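You operate a simulated robot arm through the tools that you are given. There is no shell and no other tool. Be economical: measure what you need, move in short steps, check, and stop when the job is done.

You run a simulated robot arm. Do the job below in one go: nothing can be reset, and whatever is moved stays where it is left.

JOB
Fetch the purple sleeve from the top of the long table and set it on the top of the low table. Put the white paper roll from the top of the deep bench on top of the film roll there and the green paper roll on the mat of the tipper. Take the deep tray on the top of the deep bench and put it away on the top of the sealer table. Put the small tray from the top of the deep bench on the top of the island bench. Take the length tile that says "Any 72 m" from the top of the deep bench and put it on top of the tall roll there. Put the flat tile that says "Lot 72" from the top of the deep bench in the inside of the suction box and the flat tile that says "Lot 75" on the top of the tray bench. Push the suction lid shut. Do these in any order. Set down upright: paper roll.
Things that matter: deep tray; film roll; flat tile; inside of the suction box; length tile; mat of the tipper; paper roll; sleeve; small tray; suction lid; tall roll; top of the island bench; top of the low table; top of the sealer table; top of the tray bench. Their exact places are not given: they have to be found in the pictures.

Only the result counts: the job must be done as asked and must still hold three seconds after the hand-in. Knocking over, shifting, dropping, spilling or breaking anything else fails it. A push-on lid holds only when it is set on centred and level and pressed home; a screw cap is set on level and turned clockwise until tight.

ROBOT AND FRAMES
A 7-joint arm with a vacuum gripper on a trunk, on a base that drives. Base frame: it is fixed to the floor where the robot stands at the start and does not move with it; the origin is under the middle of the robot, x ahead of it, y to its left, z up; the surface under the hand at the start is at about z = 850. Units: mm, degrees, N and s.
Its first joint turns from -166.0 to 166.0 degrees. Places, roughly: deep tray [10000, -1250, 750]; film roll (12x12x13 cm) [9600, -800, 800]; flat tile [9500, -1750, 750]; inside of the suction box (26x21 cm) [7540, 760, 600]; length tile [9750, -1750, 750]; mat of the tipper (22x15 cm) [8660, 3600, 800]; paper roll [9500, -1250, 750]; sleeve [500, 250, 1000]; small tray [10000, -1000, 750]; suction lid [7800, 800, 700]; tall roll [9750, -1250, 750]; top of the island bench [7600, 300, 600]; top of the low table [1000, -400, 800]; top of the sealer table [4600, 3600, 700]; top of the tray bench [9800, -3100, 700]. Payload 1.06 kg.
Tool frame: the origin (TCP) lies in the middle of the cups' lips, and z points out of the cups. The gripper has 1 cup of 24 mm across, covering 24 by 24 mm (tool x, y); the bellows give 8 mm. With the vacuum on, a cup seals on a smooth face that it is pressed against (1 to 4 N); it does not hold porous or soft things. The pull reaches 23 N.
Orientation is that of the tool frame in the base frame, as [roll, pitch, yaw] about the fixed x, y, z axes, in that order (R = Rz(yaw) Ry(pitch) Rx(roll)). With the cups facing straight down, the tool's x points along the base's -x, its y along +y and its z along -z.

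CONTROLS
- The arm moves only by the tool move_arm. Its argument "moves" is a list that holds one entry, the list of rows, each a list of 7 numbers: the vacuum: 1 switches it on, 0 off, then the shift along the tool's x, y, z in m, then the turn, a rotation vector about the tool's x, y, z in degrees. In form: [[[vac, dx, dy, dz, wx, wy, wz], ...]]. A call has 1 to 8 rows; each row is the pose to reach, as a shift and turn from the pose commanded when the call began, along the tool's axes at that moment. Rows are played at 5 a second. More than 50 mm and 8.6 degrees between two rows, or a gripper value outside its range, and nothing of the call is played. A pose out of reach is approached as far as the arm can. The call stops where the force on the tool passes 40 N (or 10 N more than at its start, if that is more) or the arm is blocked; 0.2 s more then pass. The pull builds up within a second once a cup has sealed. Time passes only in rows, and 0.2 s behind the last, so rows that repeat a pose give it time. It gives the time, the measured TCP pose, the force on the tool (base axes) and the pull of the vacuum at its end, in the units of the frame above (readings bear some noise), with the torque about the TCP (base axes, N m) and any sound that the robot's microphone picked up.
- Cameras (640 x 400 px; columns grow to the right, rows downward): "scene" is now at [183.9, 197.1, 1478.7]; the picture's right is [-0.17, -0.99, 0.00], its down [-0.66, 0.11, -0.75] and it looks along [0.73, -0.12, -0.67] (base axes); focal length 276 px, centre (320, 200). "wrist" rides on the gripper at [78, 19, -96] in the tool frame; the picture's right is [-0.24, 0.97, 0.00], its down [-0.71, -0.17, -0.69] and it looks along [-0.67, -0.16, 0.73] (tool axes); focal length 243 px, centre (320, 200).
- grab_frame(camera): a new picture of that camera. No time passes.
- steer(legs): drives the robot by 1 to 6 legs, each [ahead, left, turn to the left] in mm, mm and degrees, along the robot's own axes; the way and the turn of a leg run together, so that a leg with both is an arc; at most 1500 mm and 180 degrees a leg. The arm and the cameras ride along, it lands a little off, and it stops where it bumps. It gives what a move gives.
- head_to(pan, tilt): turns the head with the scene camera to pan (to the left, within 120 degrees either way) and tilt (down, from -29 to 69), counted from straight ahead of the robot. It gives what a move gives.
- probe_pixels(camera, pixels): there is no depth. For up to 12 entries [column, row, z] of the newest picture of that camera ("zoom" is the newest enlarged one), the place [x, y] in the base frame at which the ray of that pixel passes the height z, good to about 2 mm. No time passes.
- enlarge(camera, box): a new picture of the part [left, top, right, bottom] of that camera's present view, enlarged. No time passes.
- finish_job(): hands the job in; it is judged then, once.

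Work in short steps. Measure before you move; look again where a grasp or a placing could have gone wrong, and mend it. You have 329 turns and 224 pictures in all, those below and enlarged ones among them. Switch the vacuum off and draw the arm clear of the work before you hand the job in, unless the task says otherwise; then end with one line.

The tools are called by a JSON object that holds its "method" and its "body". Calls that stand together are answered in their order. move_arm: Moves the arm, as the interface text tells. Its arguments: {"type":"object","properties":{"moves":{"type":"array"}},"required":["moves"]} The other tools are called the same way: steer (legs) drives the base; head_to (pan, tilt) turns the head that bears the scene camera; grab_frame (camera) takes a picture; probe_pixels (camera, pixels) gives the place at which the rays of pixels pass given heights; enlarge (camera, box) takes an enlarged picture of a part of a camera's view; finish_job () hands the job in.

At the start:

```text
time_s: 0.0
tcp_pos: [707.2, 19.3, 1088.7]
tcp_rot: [180.0, 0.0, 180.0]
wrist_force: [-0.4, -0.4, -0.3]
moment: [0.03, 0.04, 0.02]
pull: 0.1
robot x, y, heading: [1.9, -0.3, 0.2]
head pan, tilt: [-9.5, 41.8]
```

scene: 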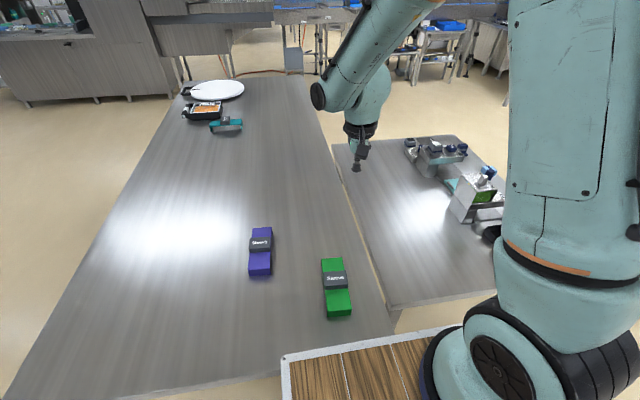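
wrist: 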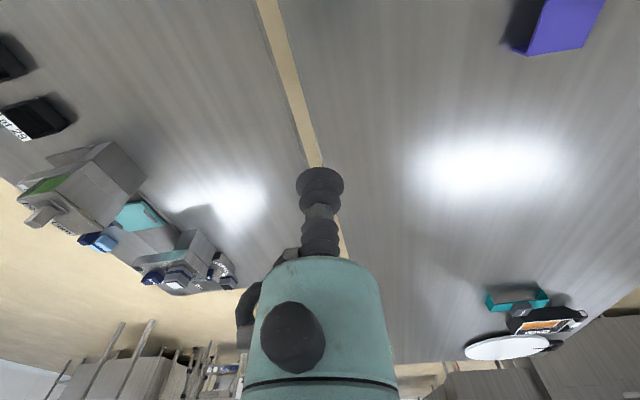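

The purple sleeve seems to be at about (261,252) on the long table and the low table is on the right. I enlarge both and probe.

{"method": "enlarge", "body": {"camera": "scene", "box": [210, 210, 370, 330]}}

{"method": "enlarge", "body": {"camera": "scene", "box": [320, 120, 520, 310]}}

{"method": "probe_pixels", "body": {"camera": "scene", "pixels": [[261, 240, 880], [261, 240, 850], [261, 275, 850], [248, 275, 850], [271, 275, 850], [335, 280, 880], [400, 270, 800], [400, 270, 700], [380, 205, 800], [440, 165, 800], [390, 320, 850]]}}

```text
3.33 times, centred on (290, 270) of scene
```

zoom: 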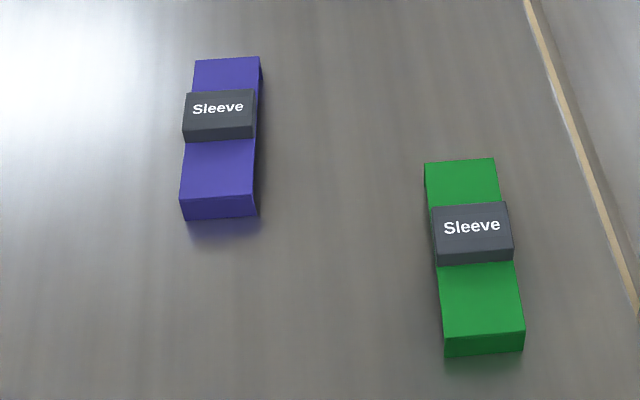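

```text
2.11 times, centred on (420, 215) of scene
```

zoom: 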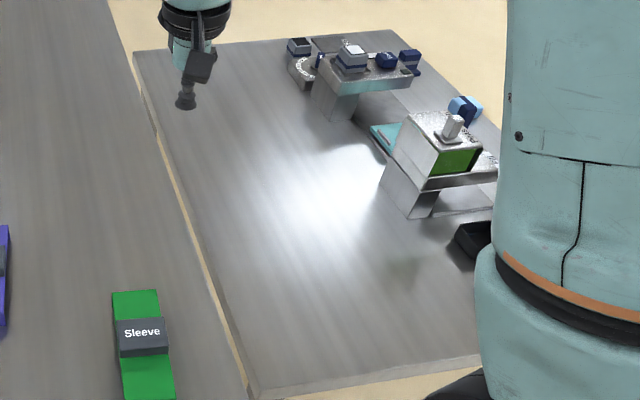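

```text
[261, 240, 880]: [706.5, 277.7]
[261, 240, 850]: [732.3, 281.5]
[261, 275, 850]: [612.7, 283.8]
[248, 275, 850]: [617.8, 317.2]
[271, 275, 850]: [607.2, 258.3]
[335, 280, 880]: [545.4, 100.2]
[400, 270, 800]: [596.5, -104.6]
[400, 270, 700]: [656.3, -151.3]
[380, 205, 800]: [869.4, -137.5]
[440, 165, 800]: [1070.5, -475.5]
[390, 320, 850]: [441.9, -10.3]
```

The label of the purple sleeve sits near (260,242). I move the hand over toward it at the same height and look with the wrist camera to find the heights.

{"method": "move_arm", "body": {"moves": [[[0, 0, 0.05, 0, 0, 0, 0], [0, 0, 0.1, 0, 0, 0, 0], [0, 0, 0.15, 0, 0, 0, 0], [0, 0, 0.2, 0, 0, 0, 0], [0, 0.01, 0.24, 0, 0, 0, 0], [0, 0.01, 0.26, 0, 0, 0, 0], [0, 0.01, 0.26, 0.03, 0, 0, 0]]]}}

{"method": "grab_frame", "body": {"camera": "wrist"}}

{"method": "grab_frame", "body": {"camera": "scene"}}

```text
time_s: 1.6
tcp_pos: [696.6, 280.7, 1057.4]
tcp_rot: [-179.9, 0.0, 179.9]
wrist_force: [0.8, 0.2, 0.0]
moment: [0.03, -0.01, 0.03]
pull: 0.1
robot x, y, heading: [3.8, 1.2, 0.1]
head pan, tilt: [-9.5, 41.8]
```

```text
219 pictures are left
```

wrist: 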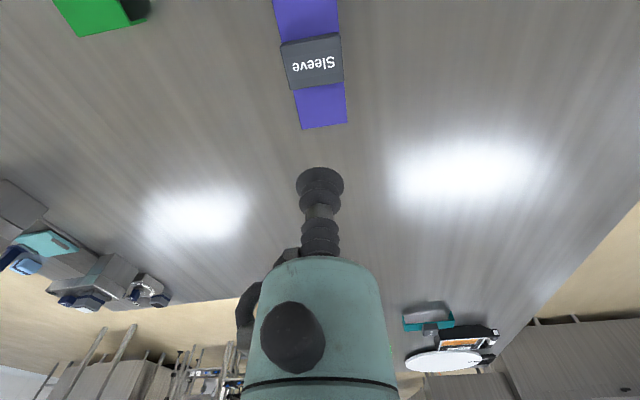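

```text
218 pictures are left
```

scene: 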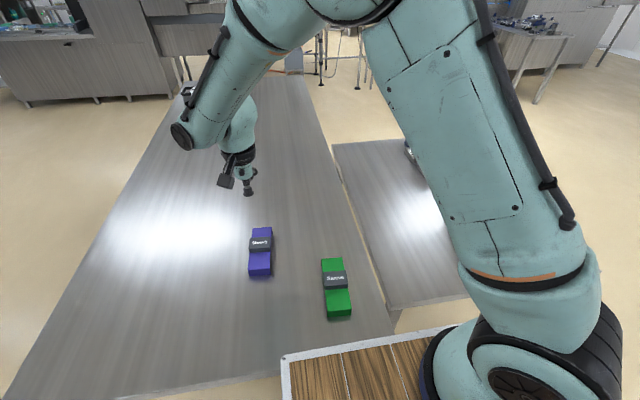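

I triangulate the label text: wrist (313,65), scene (260,242), and a table-level corner: sleeve far end bottom.

{"method": "probe_pixels", "body": {"camera": "wrist", "pixels": [[313, 65, 850], [313, 65, 880], [313, 65, 910], [302, 130, 850], [302, 130, 880], [348, 123, 850], [348, 123, 880]]}}

{"method": "probe_pixels", "body": {"camera": "scene", "pixels": [[260, 242.5, 850], [260, 242.5, 880], [260, 242.5, 910], [252.5, 228, 850], [252.5, 228, 880], [272, 227, 850], [272, 227, 880], [248, 269, 880], [271, 268, 880]]}}

```text
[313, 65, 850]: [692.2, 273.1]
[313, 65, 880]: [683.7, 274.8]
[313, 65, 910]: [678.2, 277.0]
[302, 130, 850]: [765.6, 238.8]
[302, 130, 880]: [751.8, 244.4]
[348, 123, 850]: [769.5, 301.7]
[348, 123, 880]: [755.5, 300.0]
```

```text
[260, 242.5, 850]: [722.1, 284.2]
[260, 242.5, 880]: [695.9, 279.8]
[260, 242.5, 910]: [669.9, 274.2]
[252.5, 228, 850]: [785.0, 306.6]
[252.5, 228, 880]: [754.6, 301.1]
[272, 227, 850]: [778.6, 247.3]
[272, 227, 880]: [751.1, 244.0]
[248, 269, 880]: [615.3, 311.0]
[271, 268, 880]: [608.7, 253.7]
```

The label's top is at about (682,277,895). I descend with the vacuum on until just above it.

{"method": "move_arm", "body": {"moves": [[[0, 0.014, -0.004, 0.03, 0, 0, 0], [0, 0.014, -0.004, 0.08, 0, 0, 0], [0, 0.014, -0.004, 0.12, 0, 0, 0], [1, 0.014, -0.004, 0.148, 0, 0, 0], [1, 0.014, -0.004, 0.154, 0, 0, 0], [1, 0.014, -0.004, 0.157, 0, 0, 0], [1, 0.014, -0.004, 0.157, 0, 0, 0]]]}}

{"method": "grab_frame", "body": {"camera": "wrist"}}

```text
time_s: 3.2
tcp_pos: [683.8, 275.9, 899.7]
tcp_rot: [180.0, 0.0, 180.0]
wrist_force: [0.5, -0.2, -0.3]
moment: [0.03, 0.02, -0.01]
pull: 22.6
robot x, y, heading: [0.3, 1.0, -0.2]
head pan, tilt: [-9.5, 41.8]
```

```text
217 pictures are left
```

wrist: 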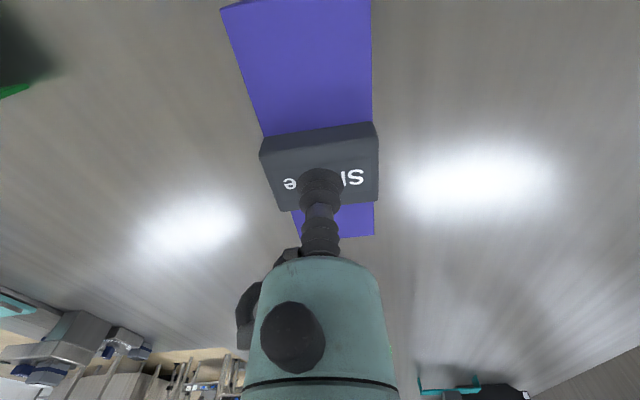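

The sleeve is sealed (pull 22.6). I lift it and swing over toward the low table.

{"method": "move_arm", "body": {"moves": [[[1, 0, 0, -0.04, 0, 0, 0], [1, 0, 0, -0.09, 0, 0, 0], [1, 0, 0, -0.13, 0, 0, 0], [1, 0, -0.04, -0.15, 0, 0, 0], [1, 0, -0.09, -0.15, 0, 0, 0], [1, 0, -0.14, -0.15, 0, 0, 0], [1, 0, -0.19, -0.15, 0, 0, 0], [1, 0, -0.23, -0.15, 0, 0, 0]]]}}

{"method": "move_arm", "body": {"moves": [[[1, -0.02, -0.04, 0, 0, 0, 0], [1, -0.04, -0.08, 0, 0, 0, 0], [1, -0.05, -0.12, 0, 0, 0, 0], [1, -0.06, -0.16, 0, 0, 0, 0], [1, -0.07, -0.2, 0, 0, 0, 0], [1, -0.07, -0.22, 0, 0, 0, 0]]]}}

{"method": "grab_frame", "body": {"camera": "wrist"}}

{"method": "grab_frame", "body": {"camera": "scene"}}

```text
time_s: 5.0
tcp_pos: [682.0, 45.9, 1051.4]
tcp_rot: [-179.9, 0.0, -179.8]
wrist_force: [0.0, 0.3, -1.2]
moment: [0.0, -0.04, 0.03]
pull: 22.4
robot x, y, heading: [-3.8, 0.5, -0.0]
head pan, tilt: [-9.5, 41.8]
```

```text
time_s: 6.4
tcp_pos: [751.3, -176.0, 1052.5]
tcp_rot: [-180.0, 0.0, 180.0]
wrist_force: [0.6, 1.3, -0.2]
moment: [-0.04, -0.02, -0.05]
pull: 22.5
robot x, y, heading: [-2.3, -1.1, 0.0]
head pan, tilt: [-9.5, 41.8]
```

```text
216 pictures are left
```

wrist: 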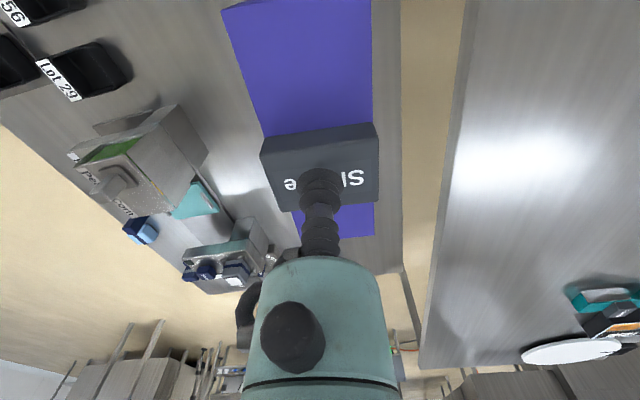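

```text
215 pictures are left
```

scene: 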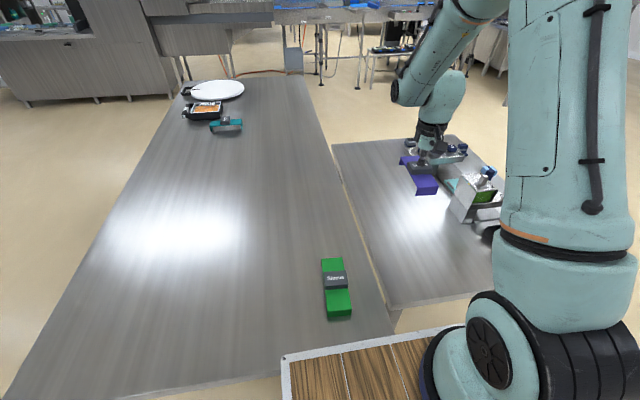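

Triangulate the low table's height from its far-left corner: scene (332,144), wrist (402,272).

{"method": "probe_pixels", "body": {"camera": "scene", "pixels": [[332, 144, 700], [332, 144, 750], [332, 144, 800], [332, 144, 850], [391, 305, 700], [391, 305, 750], [391, 305, 800], [450, 214, 750], [450, 180, 750], [420, 175, 750]]}}

{"method": "probe_pixels", "body": {"camera": "wrist", "pixels": [[402, 272, 700], [402, 272, 750], [402, 272, 800], [402, 272, 850], [402, 150, 700], [402, 150, 750], [402, 150, 800], [210, 155, 750], [220, 210, 750], [265, 245, 750]]}}

```text
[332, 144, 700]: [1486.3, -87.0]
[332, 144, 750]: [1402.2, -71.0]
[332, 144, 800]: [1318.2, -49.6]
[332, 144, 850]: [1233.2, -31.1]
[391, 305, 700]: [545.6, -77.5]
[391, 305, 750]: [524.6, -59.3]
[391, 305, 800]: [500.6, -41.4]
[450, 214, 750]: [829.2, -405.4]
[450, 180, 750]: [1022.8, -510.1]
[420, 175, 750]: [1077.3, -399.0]
```

```text
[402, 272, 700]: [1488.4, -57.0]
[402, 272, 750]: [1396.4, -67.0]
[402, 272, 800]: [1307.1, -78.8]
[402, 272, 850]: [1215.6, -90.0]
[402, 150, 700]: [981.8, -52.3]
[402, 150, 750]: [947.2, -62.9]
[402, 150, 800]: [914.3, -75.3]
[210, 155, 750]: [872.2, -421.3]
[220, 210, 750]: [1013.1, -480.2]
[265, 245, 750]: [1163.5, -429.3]
```

The low table is at about z=749 with its left edge at y≈-67. I set the sleeve down at about (752,-210).

{"method": "move_arm", "body": {"moves": [[[1, 0, -0.034, 0, 0, 0, 0], [1, 0, -0.034, 0.05, 0, 0, 0], [1, 0, -0.034, 0.1, 0, 0, 0], [1, 0, -0.034, 0.15, 0, 0, 0], [1, 0, -0.034, 0.2, 0, 0, 0], [1, 0, -0.034, 0.235, 0, 0, 0], [1, 0, -0.034, 0.245, 0, 0, 0], [1, 0, -0.034, 0.248, 0, 0, 0]]]}}

{"method": "grab_frame", "body": {"camera": "scene"}}

```text
time_s: 8.2
tcp_pos: [752.6, -208.6, 804.6]
tcp_rot: [-180.0, 0.0, 179.9]
wrist_force: [-0.1, 0.8, -0.8]
moment: [0.0, 0.0, 0.01]
pull: 23.1
robot x, y, heading: [-2.6, -1.6, -0.1]
head pan, tilt: [-9.5, 41.8]
```

```text
214 pictures are left
```

scene: 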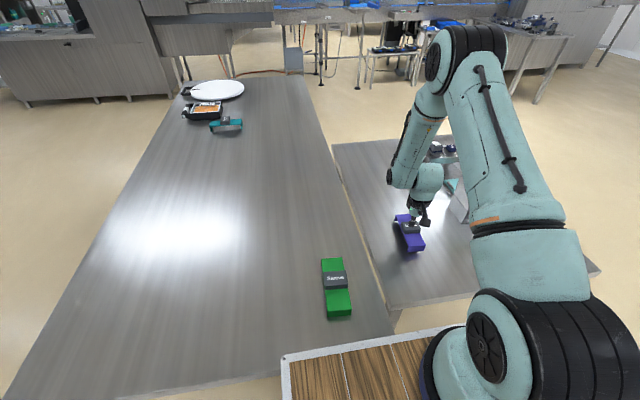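

Still slightly above the table; I lower in small steps to feel contact.

{"method": "move_arm", "body": {"moves": [[[1, 0, 0, 0.002, 0, 0, 0], [1, 0, 0, 0.004, 0, 0, 0], [1, 0, 0, 0.006, 0, 0, 0]]]}}

```text
time_s: 9.0
tcp_pos: [753.4, -209.3, 797.8]
tcp_rot: [179.9, -0.1, -179.9]
wrist_force: [-2.3, 0.5, 3.3]
moment: [0.01, -0.01, -0.02]
pull: 23.4
robot x, y, heading: [0.2, 1.0, -0.1]
head pan, tilt: [-9.5, 41.8]
```

Contact (3 N). I release and retreat upward.

{"method": "move_arm", "body": {"moves": [[[0, 0, 0, 0, 0, 0, 0], [0, 0, 0, 0, 0, 0, 0], [0, 0, 0, 0, 0, 0, 0], [0, 0, 0, -0.01, 0, 0, 0], [0, 0, 0, -0.05, 0, 0, 0], [0, 0, 0, -0.1, 0, 0, 0], [0, 0, 0, -0.15, 0, 0, 0], [0, 0, 0, -0.2, 0, 0, 0]]]}}

{"method": "grab_frame", "body": {"camera": "scene"}}

```text
time_s: 10.8
tcp_pos: [753.9, -209.3, 997.8]
tcp_rot: [180.0, -0.1, -180.0]
wrist_force: [0.2, 0.6, -0.1]
moment: [0.0, 0.04, 0.01]
pull: 0.1
robot x, y, heading: [1.6, -1.5, 0.0]
head pan, tilt: [-9.5, 41.8]
```

```text
213 pictures are left
```

scene: 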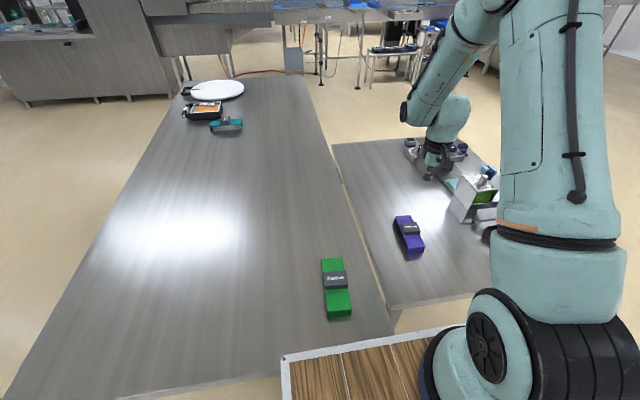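

The sleeve lies on the low table. I raise and fold the arm in, then look around.

{"method": "move_arm", "body": {"moves": [[[0, 0.03, 0.03, -0.04, 0, 0, 0], [0, 0.06, 0.06, -0.07, 0, 0, 0], [0, 0.09, 0.09, -0.1, 0, 0, 0], [0, 0.12, 0.12, -0.12, 0, 0, 0], [0, 0.14, 0.15, -0.14, 0, 0, 0], [0, 0.16, 0.18, -0.16, 0, 0, 0], [0, 0.18, 0.21, -0.18, 0, 0, 0]]]}}

{"method": "head_to", "body": {"pan": -50, "tilt": 15}}

{"method": "grab_frame", "body": {"camera": "scene"}}

{"method": "head_to", "body": {"pan": 20, "tilt": 15}}

{"method": "grab_frame", "body": {"camera": "scene"}}

{"method": "head_to", "body": {"pan": 90, "tilt": 20}}

{"method": "grab_frame", "body": {"camera": "scene"}}

{"method": "head_to", "body": {"pan": -110, "tilt": 20}}

{"method": "grab_frame", "body": {"camera": "scene"}}

```text
refused: row 1 steps farther than a row can; nothing moved
```

```text
time_s: 11.9
tcp_pos: [752.7, -209.4, 997.9]
tcp_rot: [-179.9, -0.1, -180.0]
wrist_force: [0.5, 1.1, -0.1]
moment: [-0.02, -0.01, 0.01]
pull: 0.0
robot x, y, heading: [-0.7, 0.2, 0.0]
head pan, tilt: [-50.0, 15.0]
```

```text
212 pictures are left
```

scene: 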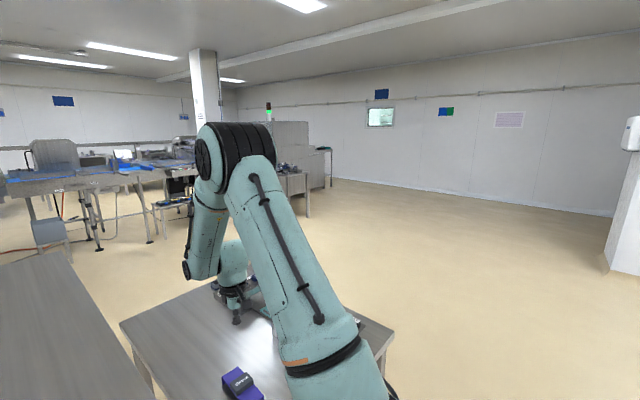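

```text
time_s: 13.3
tcp_pos: [753.7, -210.6, 997.6]
tcp_rot: [-179.9, 0.0, 180.0]
wrist_force: [-0.7, 0.2, -0.2]
moment: [0.0, 0.02, 0.01]
pull: 0.0
robot x, y, heading: [-2.4, -0.4, -0.3]
head pan, tilt: [20.0, 15.0]
```

```text
211 pictures are left
```

scene: 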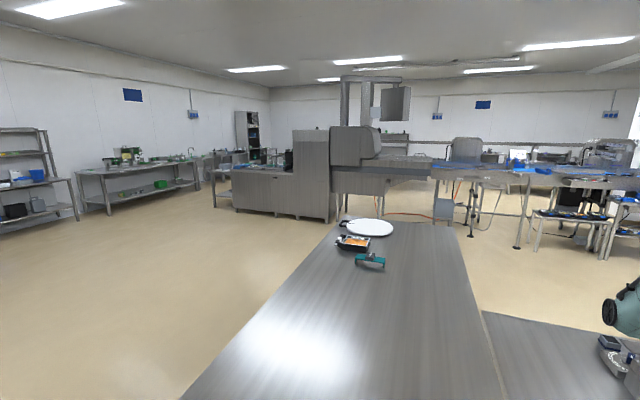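

```text
time_s: 14.7
tcp_pos: [753.6, -209.8, 996.9]
tcp_rot: [180.0, 0.0, 179.9]
wrist_force: [0.3, 0.1, 0.6]
moment: [0.02, 0.0, 0.01]
pull: 0.0
robot x, y, heading: [1.9, 2.6, -0.3]
head pan, tilt: [90.0, 20.0]
```

```text
210 pictures are left
```

scene: 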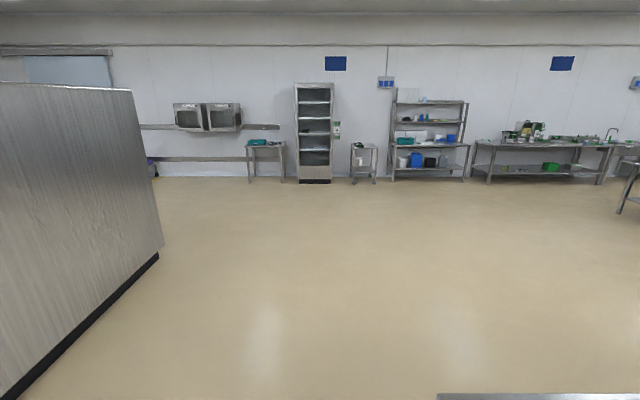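

```text
time_s: 17.6
tcp_pos: [753.9, -209.8, 996.6]
tcp_rot: [-179.9, 0.0, -180.0]
wrist_force: [0.7, 0.4, 0.3]
moment: [-0.01, -0.01, -0.01]
pull: 0.1
robot x, y, heading: [3.7, 2.1, 0.1]
head pan, tilt: [-110.0, 20.0]
```

```text
209 pictures are left
```

scene: 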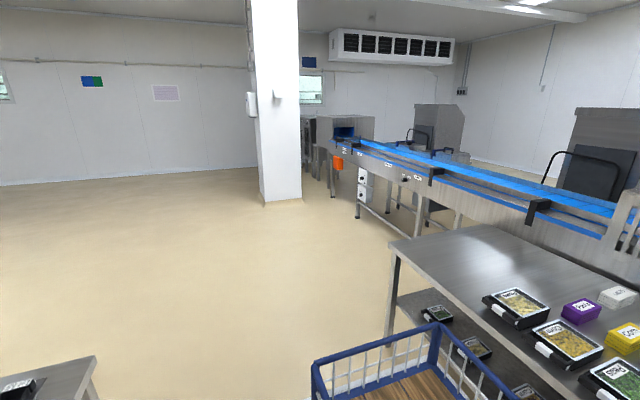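

I resend the fold with smaller steps, then look again with more downward tilt to learn the base's surroundings.

{"method": "move_arm", "body": {"moves": [[[0, 0.02, 0.02, -0.03, 0, 0, 0], [0, 0.04, 0.04, -0.07, 0, 0, 0], [0, 0.06, 0.06, -0.1, 0, 0, 0], [0, 0.08, 0.08, -0.13, 0, 0, 0], [0, 0.1, 0.11, -0.16, 0, 0, 0], [0, 0.12, 0.14, -0.18, 0, 0, 0], [0, 0.15, 0.17, -0.2, 0, 0, 0], [0, 0.18, 0.2, -0.22, 0, 0, 0]]]}}

{"method": "head_to", "body": {"pan": -90, "tilt": 55}}

{"method": "grab_frame", "body": {"camera": "scene"}}

{"method": "head_to", "body": {"pan": 80, "tilt": 55}}

{"method": "grab_frame", "body": {"camera": "scene"}}

{"method": "head_to", "body": {"pan": 5, "tilt": 15}}

{"method": "grab_frame", "body": {"camera": "scene"}}

```text
time_s: 19.4
tcp_pos: [574.9, -10.2, 1218.5]
tcp_rot: [180.0, 0.0, -179.9]
wrist_force: [-0.8, -0.3, -0.2]
moment: [0.01, 0.01, -0.02]
pull: 0.1
robot x, y, heading: [-0.2, -2.4, 0.0]
head pan, tilt: [-110.0, 20.0]
```

```text
time_s: 20.4
tcp_pos: [575.3, -10.6, 1218.5]
tcp_rot: [-180.0, 0.0, -180.0]
wrist_force: [0.1, 0.4, -0.7]
moment: [-0.01, 0.01, -0.04]
pull: 0.0
robot x, y, heading: [1.3, 0.2, -0.2]
head pan, tilt: [-90.0, 55.0]
```

```text
208 pictures are left
```

scene: 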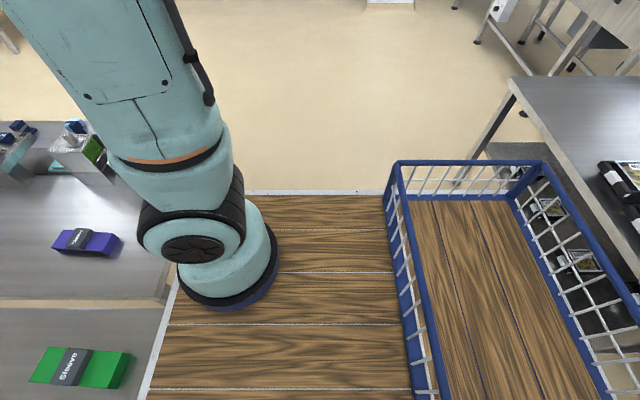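

```text
time_s: 23.0
tcp_pos: [574.1, -10.8, 1219.0]
tcp_rot: [179.9, 0.0, 180.0]
wrist_force: [-0.4, -0.2, 0.0]
moment: [0.03, 0.01, 0.01]
pull: 0.0
robot x, y, heading: [0.0, 1.5, -0.2]
head pan, tilt: [80.0, 55.0]
```

```text
207 pictures are left
```

scene: 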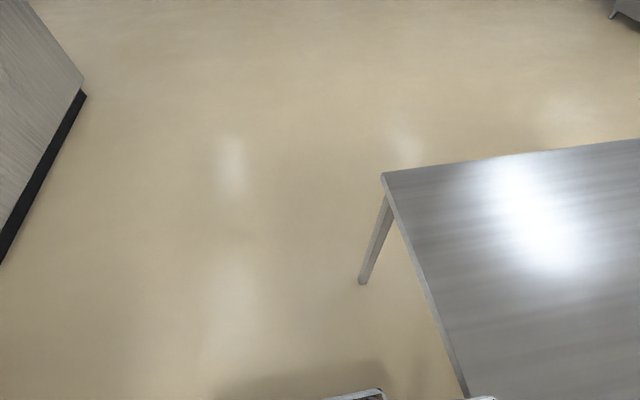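

```text
time_s: 24.5
tcp_pos: [574.8, -10.4, 1218.7]
tcp_rot: [180.0, 0.0, -180.0]
wrist_force: [0.3, -0.1, 0.3]
moment: [-0.02, -0.02, 0.0]
pull: 0.1
robot x, y, heading: [-2.1, 1.2, 0.1]
head pan, tilt: [5.0, 15.0]
```

```text
206 pictures are left
```

scene: 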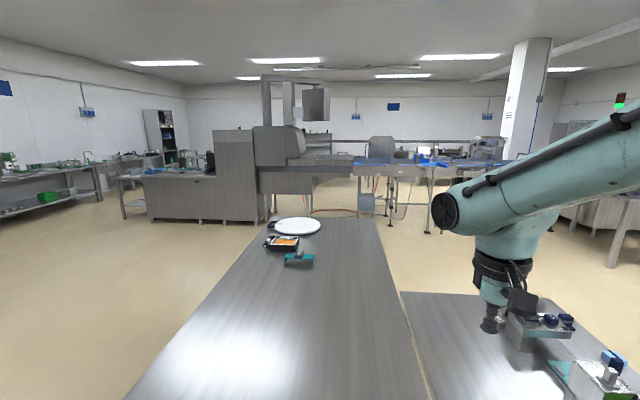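

Probe floor points of the visible obstacles.

{"method": "probe_pixels", "body": {"camera": "scene", "pixels": [[150, 219, 0], [255, 222, 0], [125, 219, 0], [108, 178, 700], [390, 226, 0], [428, 236, 0], [609, 268, 0], [310, 210, 0], [45, 205, 0], [275, 218, 850], [378, 218, 850], [450, 190, 0]]}}

{"method": "enlarge", "body": {"camera": "scene", "box": [100, 100, 340, 240]}}

{"method": "enlarge", "body": {"camera": "scene", "box": [330, 100, 570, 250]}}

```text
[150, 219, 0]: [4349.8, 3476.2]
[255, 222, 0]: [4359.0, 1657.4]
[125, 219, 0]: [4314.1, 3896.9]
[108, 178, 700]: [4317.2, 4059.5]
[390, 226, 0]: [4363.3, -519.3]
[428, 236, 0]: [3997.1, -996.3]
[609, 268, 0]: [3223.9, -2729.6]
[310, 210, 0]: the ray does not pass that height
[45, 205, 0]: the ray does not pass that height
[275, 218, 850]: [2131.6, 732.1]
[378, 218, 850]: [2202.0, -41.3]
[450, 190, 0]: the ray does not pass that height
```

```text
2.67 times, centred on (220, 170) of scene
```

zoom: 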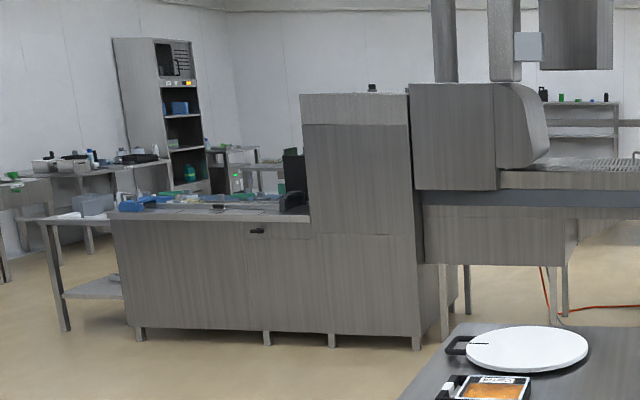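

```text
2.67 times, centred on (450, 175) of scene
```

zoom: 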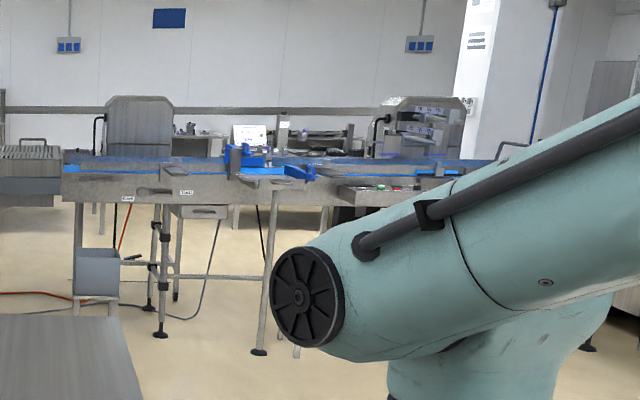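

I check the left-rear side and the robot's own footprint.

{"method": "head_to", "body": {"pan": 115, "tilt": 50}}

{"method": "grab_frame", "body": {"camera": "scene"}}

{"method": "probe_pixels", "body": {"camera": "scene", "pixels": [[320, 390, 300], [320, 390, 600], [320, 300, 0], [320, 200, 0], [200, 200, 0], [100, 200, 0], [450, 200, 0]]}}

{"method": "head_to", "body": {"pan": -115, "tilt": 50}}

{"method": "grab_frame", "body": {"camera": "scene"}}

{"method": "probe_pixels", "body": {"camera": "scene", "pixels": [[320, 200, 0], [320, 200, 600]]}}

```text
time_s: 26.4
tcp_pos: [575.6, -9.7, 1218.0]
tcp_rot: [-180.0, 0.0, -180.0]
wrist_force: [0.0, 0.1, -0.5]
moment: [0.02, -0.05, 0.02]
pull: 0.1
robot x, y, heading: [3.5, 1.8, 0.0]
head pan, tilt: [115.0, 50.0]
```

```text
203 pictures are left
```

scene: 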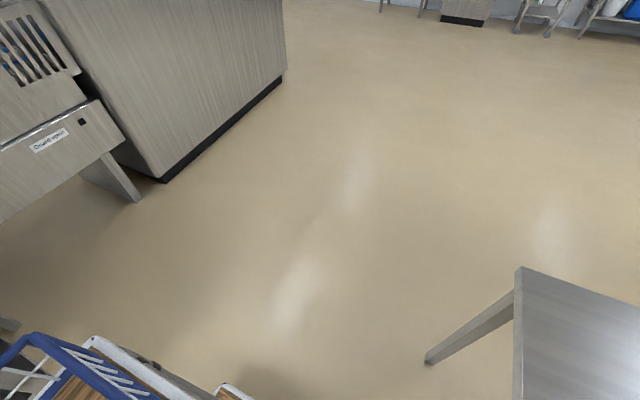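

```text
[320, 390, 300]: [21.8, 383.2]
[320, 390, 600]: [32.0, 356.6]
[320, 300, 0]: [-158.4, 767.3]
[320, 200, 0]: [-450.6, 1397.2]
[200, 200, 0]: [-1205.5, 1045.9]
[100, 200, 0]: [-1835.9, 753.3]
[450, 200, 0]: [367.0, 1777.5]
```

```text
time_s: 29.6
tcp_pos: [574.4, -11.0, 1218.2]
tcp_rot: [180.0, 0.0, -180.0]
wrist_force: [0.5, 0.4, 0.4]
moment: [-0.02, -0.01, 0.02]
pull: 0.0
robot x, y, heading: [1.4, -2.1, 0.1]
head pan, tilt: [-115.0, 50.0]
```

```text
202 pictures are left
```

scene: 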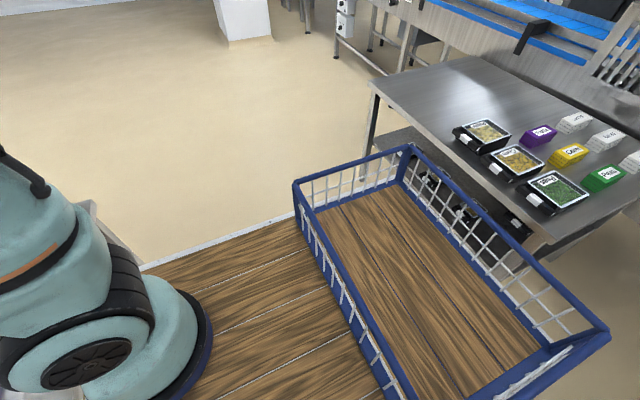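

```text
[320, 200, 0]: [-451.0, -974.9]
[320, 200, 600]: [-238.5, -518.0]
```

Left is clear. I strafe left past the long table's end and go forward-left, then look.

{"method": "steer", "body": {"legs": [[0, 1500, 0], [1400, 400, 0], [1000, 1000, 0]]}}

{"method": "head_to", "body": {"pan": 30, "tilt": 15}}

{"method": "grab_frame", "body": {"camera": "scene"}}

{"method": "probe_pixels", "body": {"camera": "scene", "pixels": [[320, 200, 700], [100, 200, 0], [200, 220, 0], [320, 220, 0], [400, 220, 0], [500, 220, 0]]}}

```text
time_s: 50.6
tcp_pos: [2931.7, 2956.6, 1218.7]
tcp_rot: [180.0, 0.0, -178.9]
wrist_force: [0.3, 0.3, -0.4]
moment: [0.01, 0.0, -0.02]
pull: 0.0
robot x, y, heading: [2357.5, 2957.6, 1.1]
head pan, tilt: [-115.0, 50.0]
```

```text
time_s: 52.9
tcp_pos: [2932.9, 2957.1, 1218.3]
tcp_rot: [-180.0, 0.0, -178.9]
wrist_force: [0.1, -0.2, -0.5]
moment: [-0.02, 0.02, -0.01]
pull: 0.0
robot x, y, heading: [2356.8, 2958.4, 1.1]
head pan, tilt: [30.0, 15.0]
```

```text
201 pictures are left
```

scene: 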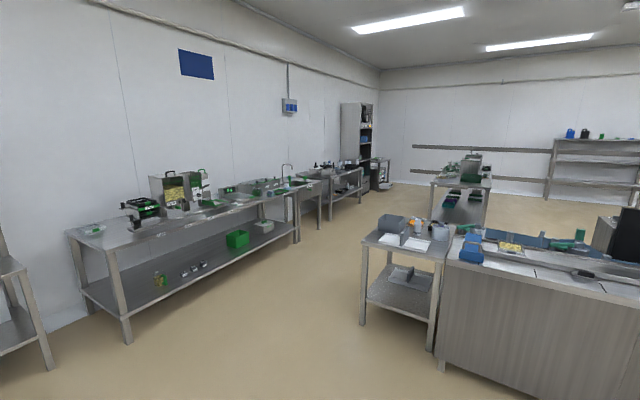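

```text
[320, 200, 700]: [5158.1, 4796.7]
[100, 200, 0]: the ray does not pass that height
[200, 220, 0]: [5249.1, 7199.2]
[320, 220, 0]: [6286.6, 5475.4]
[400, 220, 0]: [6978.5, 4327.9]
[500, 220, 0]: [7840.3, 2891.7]
```

Probe the corridor between the sealer table and the wall table.

{"method": "probe_pixels", "body": {"camera": "scene", "pixels": [[361, 324, 0], [432, 350, 0], [362, 243, 700], [446, 250, 700], [127, 343, 0], [297, 241, 0], [320, 228, 0], [358, 210, 0], [440, 370, 0], [430, 185, 750], [490, 188, 750]]}}

{"method": "enlarge", "body": {"camera": "scene", "box": [320, 120, 640, 320]}}

```text
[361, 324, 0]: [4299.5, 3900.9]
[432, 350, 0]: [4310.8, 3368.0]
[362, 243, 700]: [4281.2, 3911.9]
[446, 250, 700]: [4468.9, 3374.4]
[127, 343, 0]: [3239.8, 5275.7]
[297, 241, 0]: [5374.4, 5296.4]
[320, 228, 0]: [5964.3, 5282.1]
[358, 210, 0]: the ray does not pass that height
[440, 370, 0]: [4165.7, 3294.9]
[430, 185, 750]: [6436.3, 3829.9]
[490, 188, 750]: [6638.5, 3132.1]
```

```text
2.00 times, centred on (480, 220) of scene
```

zoom: 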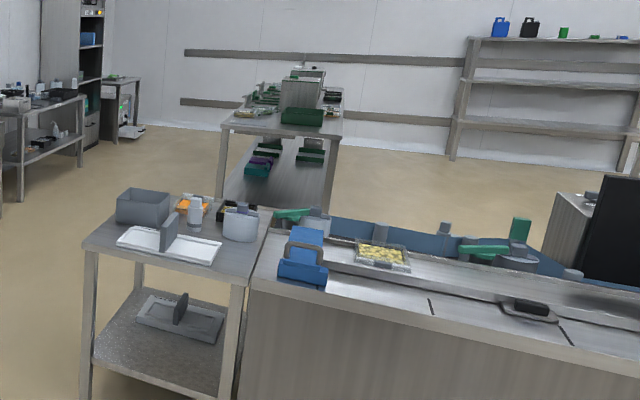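

The corridor runs y 3910–5270. I drive along y≈4570 past the sealer table.

{"method": "steer", "body": {"legs": [[300, 800, -1.1], [400, 800, 0], [1500, 0, 0], [1200, 0, 0]]}}

{"method": "head_to", "body": {"pan": -30, "tilt": 12}}

{"method": "grab_frame", "body": {"camera": "scene"}}

{"method": "head_to", "body": {"pan": 20, "tilt": 12}}

{"method": "grab_frame", "body": {"camera": "scene"}}

```text
time_s: 74.4
tcp_pos: [6249.4, 4781.9, 1218.8]
tcp_rot: [-179.9, 0.0, -176.0]
wrist_force: [0.9, 0.2, 0.5]
moment: [0.0, -0.01, -0.01]
pull: 0.1
robot x, y, heading: [5676.4, 4750.7, 4.0]
head pan, tilt: [30.0, 15.0]
```

```text
time_s: 75.7
tcp_pos: [6249.7, 4781.6, 1218.6]
tcp_rot: [-179.9, 0.1, -176.0]
wrist_force: [0.1, -0.6, 1.1]
moment: [-0.03, 0.0, -0.01]
pull: 0.1
robot x, y, heading: [5679.2, 4753.6, 4.0]
head pan, tilt: [-30.0, 12.0]
```

```text
199 pictures are left
```

scene: 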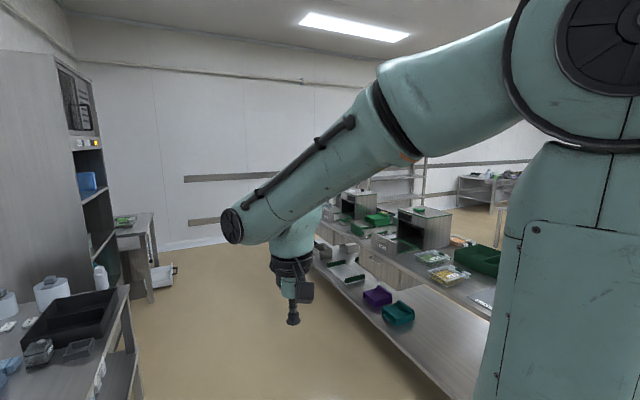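

```text
time_s: 76.9
tcp_pos: [6250.7, 4781.2, 1218.6]
tcp_rot: [180.0, -0.1, -176.0]
wrist_force: [0.6, -0.3, -0.1]
moment: [0.04, -0.01, -0.03]
pull: 0.0
robot x, y, heading: [5672.9, 4750.9, 4.2]
head pan, tilt: [20.0, 12.0]
```

```text
198 pictures are left
```

scene: 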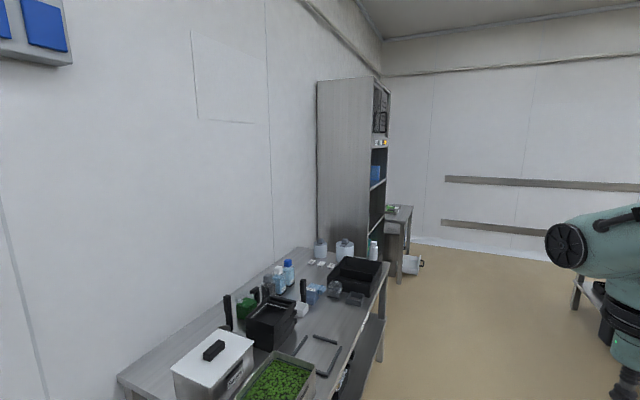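

I look to the right over the area toward the island and deep benches.

{"method": "head_to", "body": {"pan": -75, "tilt": 14}}

{"method": "grab_frame", "body": {"camera": "scene"}}

{"method": "probe_pixels", "body": {"camera": "scene", "pixels": [[320, 250, 0], [100, 250, 0], [540, 250, 0], [320, 200, 0]]}}

```text
time_s: 78.6
tcp_pos: [6250.4, 4780.3, 1218.5]
tcp_rot: [180.0, 0.0, -176.0]
wrist_force: [0.3, 1.6, 0.0]
moment: [-0.01, 0.01, 0.0]
pull: 0.0
robot x, y, heading: [5675.9, 4750.3, 3.9]
head pan, tilt: [-75.0, 14.0]
```

```text
197 pictures are left
```

scene: 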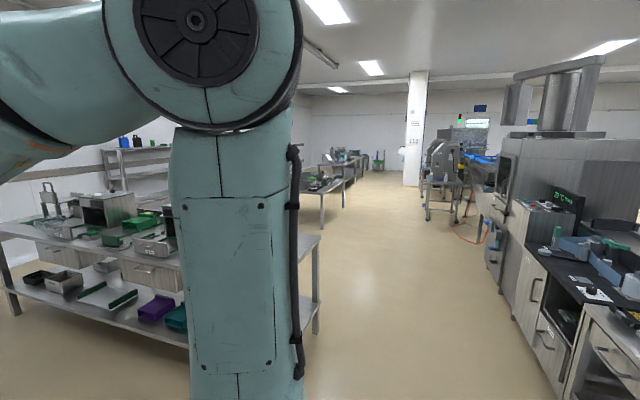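

```text
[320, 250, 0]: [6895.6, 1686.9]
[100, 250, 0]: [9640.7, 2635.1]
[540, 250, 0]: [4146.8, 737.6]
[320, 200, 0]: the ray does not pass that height
```

The aisle runs straight south. I probe its sides.

{"method": "probe_pixels", "body": {"camera": "scene", "pixels": [[317, 333, 0], [322, 225, 0], [355, 205, 0], [440, 218, 0], [460, 222, 0], [548, 375, 0], [488, 262, 0], [520, 310, 0], [10, 312, 0]]}}

{"method": "enlarge", "body": {"camera": "scene", "box": [290, 110, 510, 250]}}

```text
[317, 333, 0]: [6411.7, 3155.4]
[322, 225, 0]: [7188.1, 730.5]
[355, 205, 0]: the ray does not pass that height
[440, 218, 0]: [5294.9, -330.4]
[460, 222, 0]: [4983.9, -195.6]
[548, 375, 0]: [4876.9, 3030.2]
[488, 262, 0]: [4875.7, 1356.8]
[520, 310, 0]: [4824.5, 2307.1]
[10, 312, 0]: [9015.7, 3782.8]
```

```text
2.86 times, centred on (400, 180) of scene
```

zoom: 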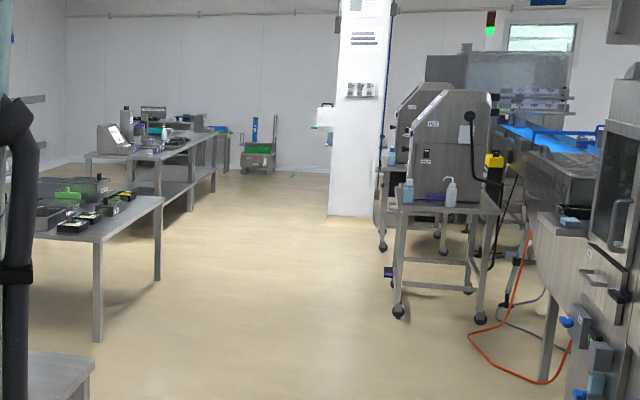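

I strafe right down the aisle at x≈5850 to about y=1900, straightening the heading.

{"method": "steer", "body": {"legs": [[150, -300, -4], [0, -1250, 0], [0, -1250, 0]]}}

{"method": "head_to", "body": {"pan": -75, "tilt": 14}}

{"method": "grab_frame", "body": {"camera": "scene"}}

{"method": "head_to", "body": {"pan": 0, "tilt": 14}}

{"method": "grab_frame", "body": {"camera": "scene"}}

```text
time_s: 92.6
tcp_pos: [6403.6, 1950.6, 1218.7]
tcp_rot: [-180.0, 0.0, 179.9]
wrist_force: [0.1, -0.6, 0.5]
moment: [-0.02, 0.0, 0.02]
pull: 0.0
robot x, y, heading: [5830.9, 1960.6, -0.2]
head pan, tilt: [-75.0, 14.0]
```

```text
time_s: 93.2
tcp_pos: [6403.5, 1952.1, 1218.1]
tcp_rot: [179.9, 0.0, 180.0]
wrist_force: [-0.9, 0.3, -0.4]
moment: [0.01, -0.01, 0.0]
pull: 0.1
robot x, y, heading: [5831.0, 1958.4, 0.1]
head pan, tilt: [-75.0, 14.0]
```

```text
195 pictures are left
```

scene: 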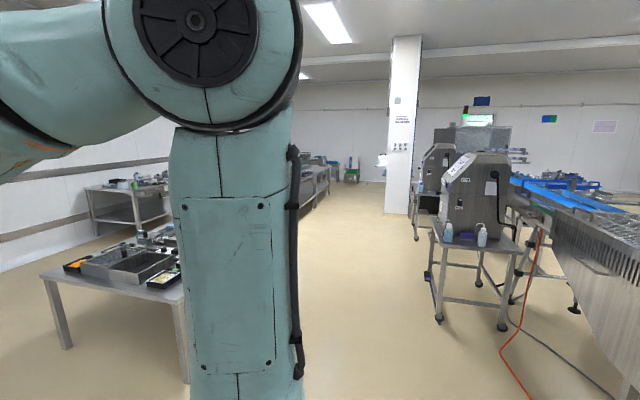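

```text
time_s: 94.7
tcp_pos: [6403.5, 1952.1, 1217.8]
tcp_rot: [179.9, 0.1, 180.0]
wrist_force: [-0.4, 0.0, -1.0]
moment: [0.01, 0.0, 0.01]
pull: 0.1
robot x, y, heading: [5830.8, 1964.2, 0.1]
head pan, tilt: [0.0, 14.0]
```

```text
194 pictures are left
```

scene: 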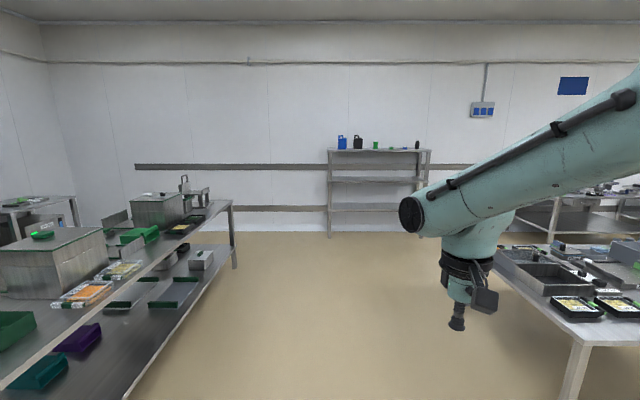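

The deep bench is likely the one at the far wall. I drive ahead through the gap and look right.

{"method": "steer", "body": {"legs": [[1400, 0, 0], [1300, 0, 0]]}}

{"method": "head_to", "body": {"pan": -60, "tilt": 20}}

{"method": "grab_frame", "body": {"camera": "scene"}}

{"method": "head_to", "body": {"pan": -110, "tilt": 25}}

{"method": "grab_frame", "body": {"camera": "scene"}}

```text
time_s: 107.6
tcp_pos: [9058.6, 1937.8, 1219.5]
tcp_rot: [-180.0, 0.0, 179.9]
wrist_force: [-0.2, -0.2, 0.3]
moment: [0.01, -0.01, 0.01]
pull: 0.0
robot x, y, heading: [8483.2, 1951.6, -0.2]
head pan, tilt: [0.0, 14.0]
```

```text
time_s: 108.9
tcp_pos: [9059.0, 1937.1, 1219.6]
tcp_rot: [180.0, 0.1, 180.0]
wrist_force: [-0.2, 0.7, 0.1]
moment: [0.02, -0.02, -0.01]
pull: 0.1
robot x, y, heading: [8480.3, 1950.3, -0.0]
head pan, tilt: [-60.0, 20.0]
```

```text
193 pictures are left
```

scene: 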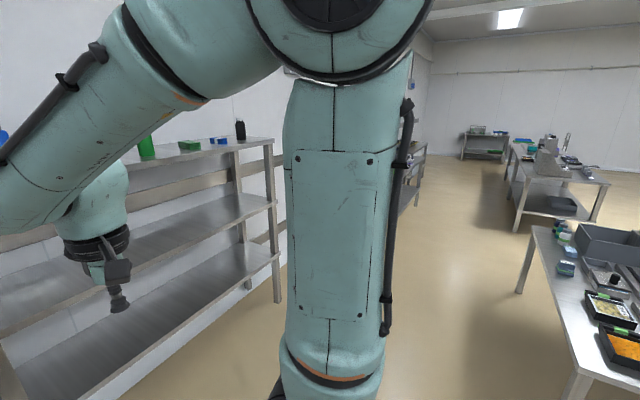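

```text
time_s: 110.1
tcp_pos: [9057.4, 1937.5, 1218.7]
tcp_rot: [-180.0, 0.0, 179.9]
wrist_force: [-0.6, 0.0, -0.2]
moment: [-0.02, 0.04, 0.0]
pull: 0.1
robot x, y, heading: [8484.2, 1946.7, -0.1]
head pan, tilt: [-110.0, 25.0]
```

```text
192 pictures are left
```

scene: 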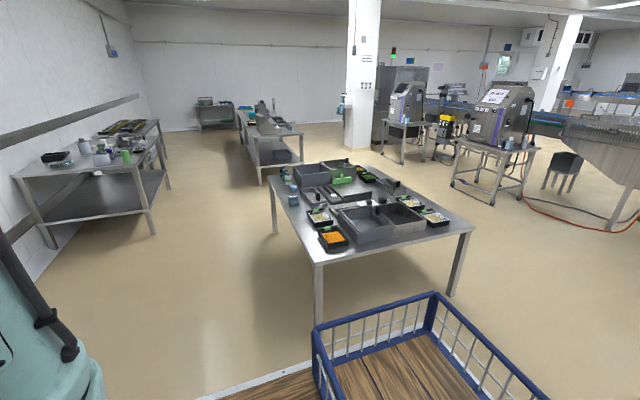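

Probe the corners of the deep bench (legs 53,247 / 152,232 / 168,188) and island bench (318,265; 470,228).

{"method": "probe_pixels", "body": {"camera": "scene", "pixels": [[53, 247, 0], [152, 234, 0], [168, 189, 0], [12, 176, 750], [148, 165, 750], [160, 121, 750], [320, 320, 0], [318, 264, 600], [473, 231, 600], [276, 178, 600], [260, 183, 0], [320, 200, 600]]}}

{"method": "enlarge", "body": {"camera": "scene", "box": [0, 80, 200, 205]}}

{"method": "enlarge", "body": {"camera": "scene", "box": [250, 140, 490, 290]}}

{"method": "enlarge", "body": {"camera": "scene", "box": [180, 80, 320, 180]}}

```text
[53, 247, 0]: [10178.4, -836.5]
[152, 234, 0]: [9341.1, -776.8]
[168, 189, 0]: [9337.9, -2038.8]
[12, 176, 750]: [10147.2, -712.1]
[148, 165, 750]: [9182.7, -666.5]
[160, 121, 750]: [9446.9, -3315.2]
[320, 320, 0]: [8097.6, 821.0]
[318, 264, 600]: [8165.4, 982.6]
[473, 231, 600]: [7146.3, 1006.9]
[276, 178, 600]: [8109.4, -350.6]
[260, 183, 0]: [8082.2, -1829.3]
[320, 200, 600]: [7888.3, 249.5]
```

```text
3.20 times, centred on (100, 142) of scene
```

zoom: 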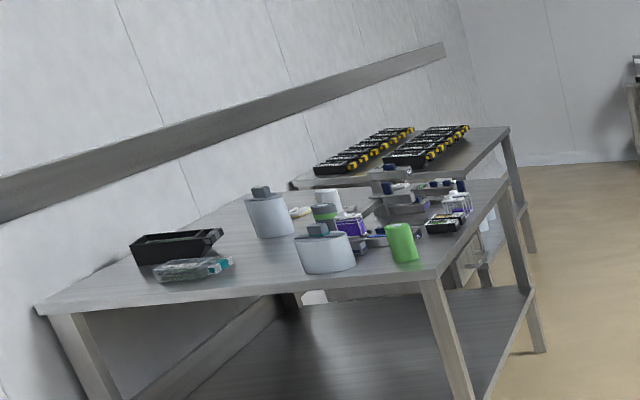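

```text
2.67 times, centred on (370, 215) of scene
```

zoom: 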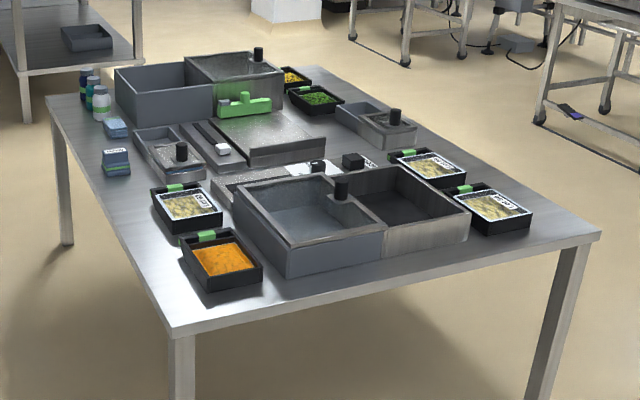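

```text
4.00 times, centred on (250, 130) of scene
```

zoom: 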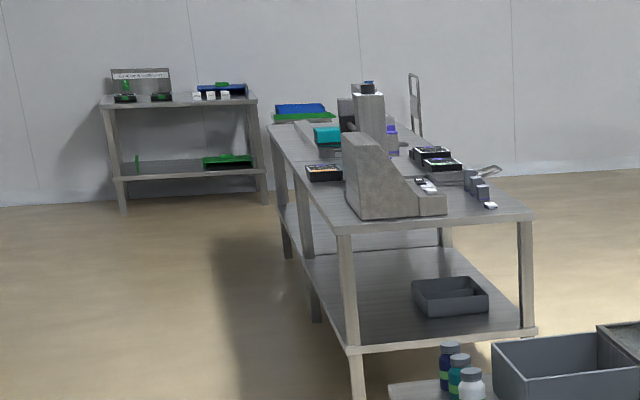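

I determine the robot's own footprint by looking down.

{"method": "head_to", "body": {"pan": 45, "tilt": 69}}

{"method": "grab_frame", "body": {"camera": "scene"}}

{"method": "head_to", "body": {"pan": -118, "tilt": 60}}

{"method": "grab_frame", "body": {"camera": "scene"}}

{"method": "probe_pixels", "body": {"camera": "scene", "pixels": [[320, 200, 0], [320, 200, 300], [320, 200, 600], [420, 100, 300], [420, 100, 600], [600, 300, 300], [600, 300, 600]]}}

```text
time_s: 112.5
tcp_pos: [9058.5, 1937.8, 1217.8]
tcp_rot: [180.0, -0.1, 179.9]
wrist_force: [-0.2, -0.1, 0.3]
moment: [0.0, -0.02, -0.03]
pull: 0.1
robot x, y, heading: [8485.1, 1943.0, -0.0]
head pan, tilt: [45.0, 68.8]
```

```text
188 pictures are left
```

scene: 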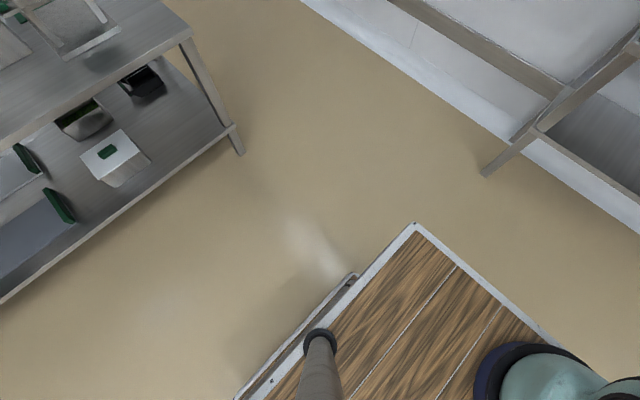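

```text
time_s: 115.0
tcp_pos: [9059.3, 1936.0, 1218.1]
tcp_rot: [-180.0, 0.1, 179.9]
wrist_force: [-0.2, -0.4, 0.1]
moment: [-0.01, -0.01, 0.02]
pull: 0.1
robot x, y, heading: [8486.0, 1949.1, 0.1]
head pan, tilt: [-118.0, 60.0]
```

```text
187 pictures are left
```

scene: 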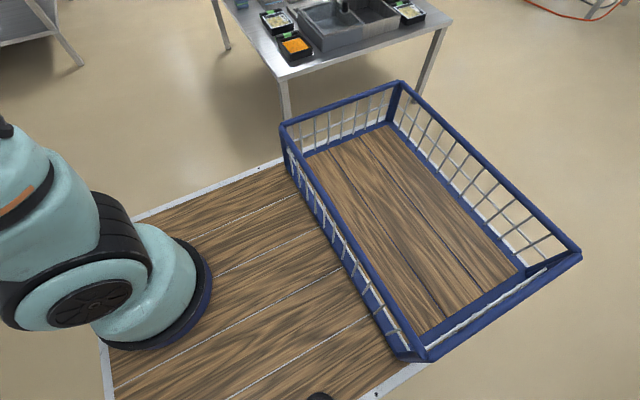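

```text
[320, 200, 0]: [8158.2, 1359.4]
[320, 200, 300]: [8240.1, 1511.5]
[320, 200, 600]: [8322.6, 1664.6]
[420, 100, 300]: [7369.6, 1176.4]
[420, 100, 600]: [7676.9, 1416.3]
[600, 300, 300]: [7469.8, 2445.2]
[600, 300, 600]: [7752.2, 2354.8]
```

Probe these deck points at candidate heights.

{"method": "probe_pixels", "body": {"camera": "scene", "pixels": [[155, 300, 400], [155, 300, 300], [135, 218, 300], [135, 218, 500], [400, 85, 500], [400, 85, 700], [580, 255, 500], [580, 255, 700], [390, 390, 300], [390, 390, 500], [305, 155, 300], [430, 330, 300]]}}

```text
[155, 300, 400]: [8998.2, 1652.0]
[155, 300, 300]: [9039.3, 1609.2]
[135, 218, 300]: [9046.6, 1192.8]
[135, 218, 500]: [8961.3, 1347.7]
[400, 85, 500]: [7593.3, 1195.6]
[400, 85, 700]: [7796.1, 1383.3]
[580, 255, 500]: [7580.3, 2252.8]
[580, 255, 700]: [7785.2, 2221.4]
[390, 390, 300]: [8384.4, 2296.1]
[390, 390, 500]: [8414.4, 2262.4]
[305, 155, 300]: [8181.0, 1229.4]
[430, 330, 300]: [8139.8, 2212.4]
```

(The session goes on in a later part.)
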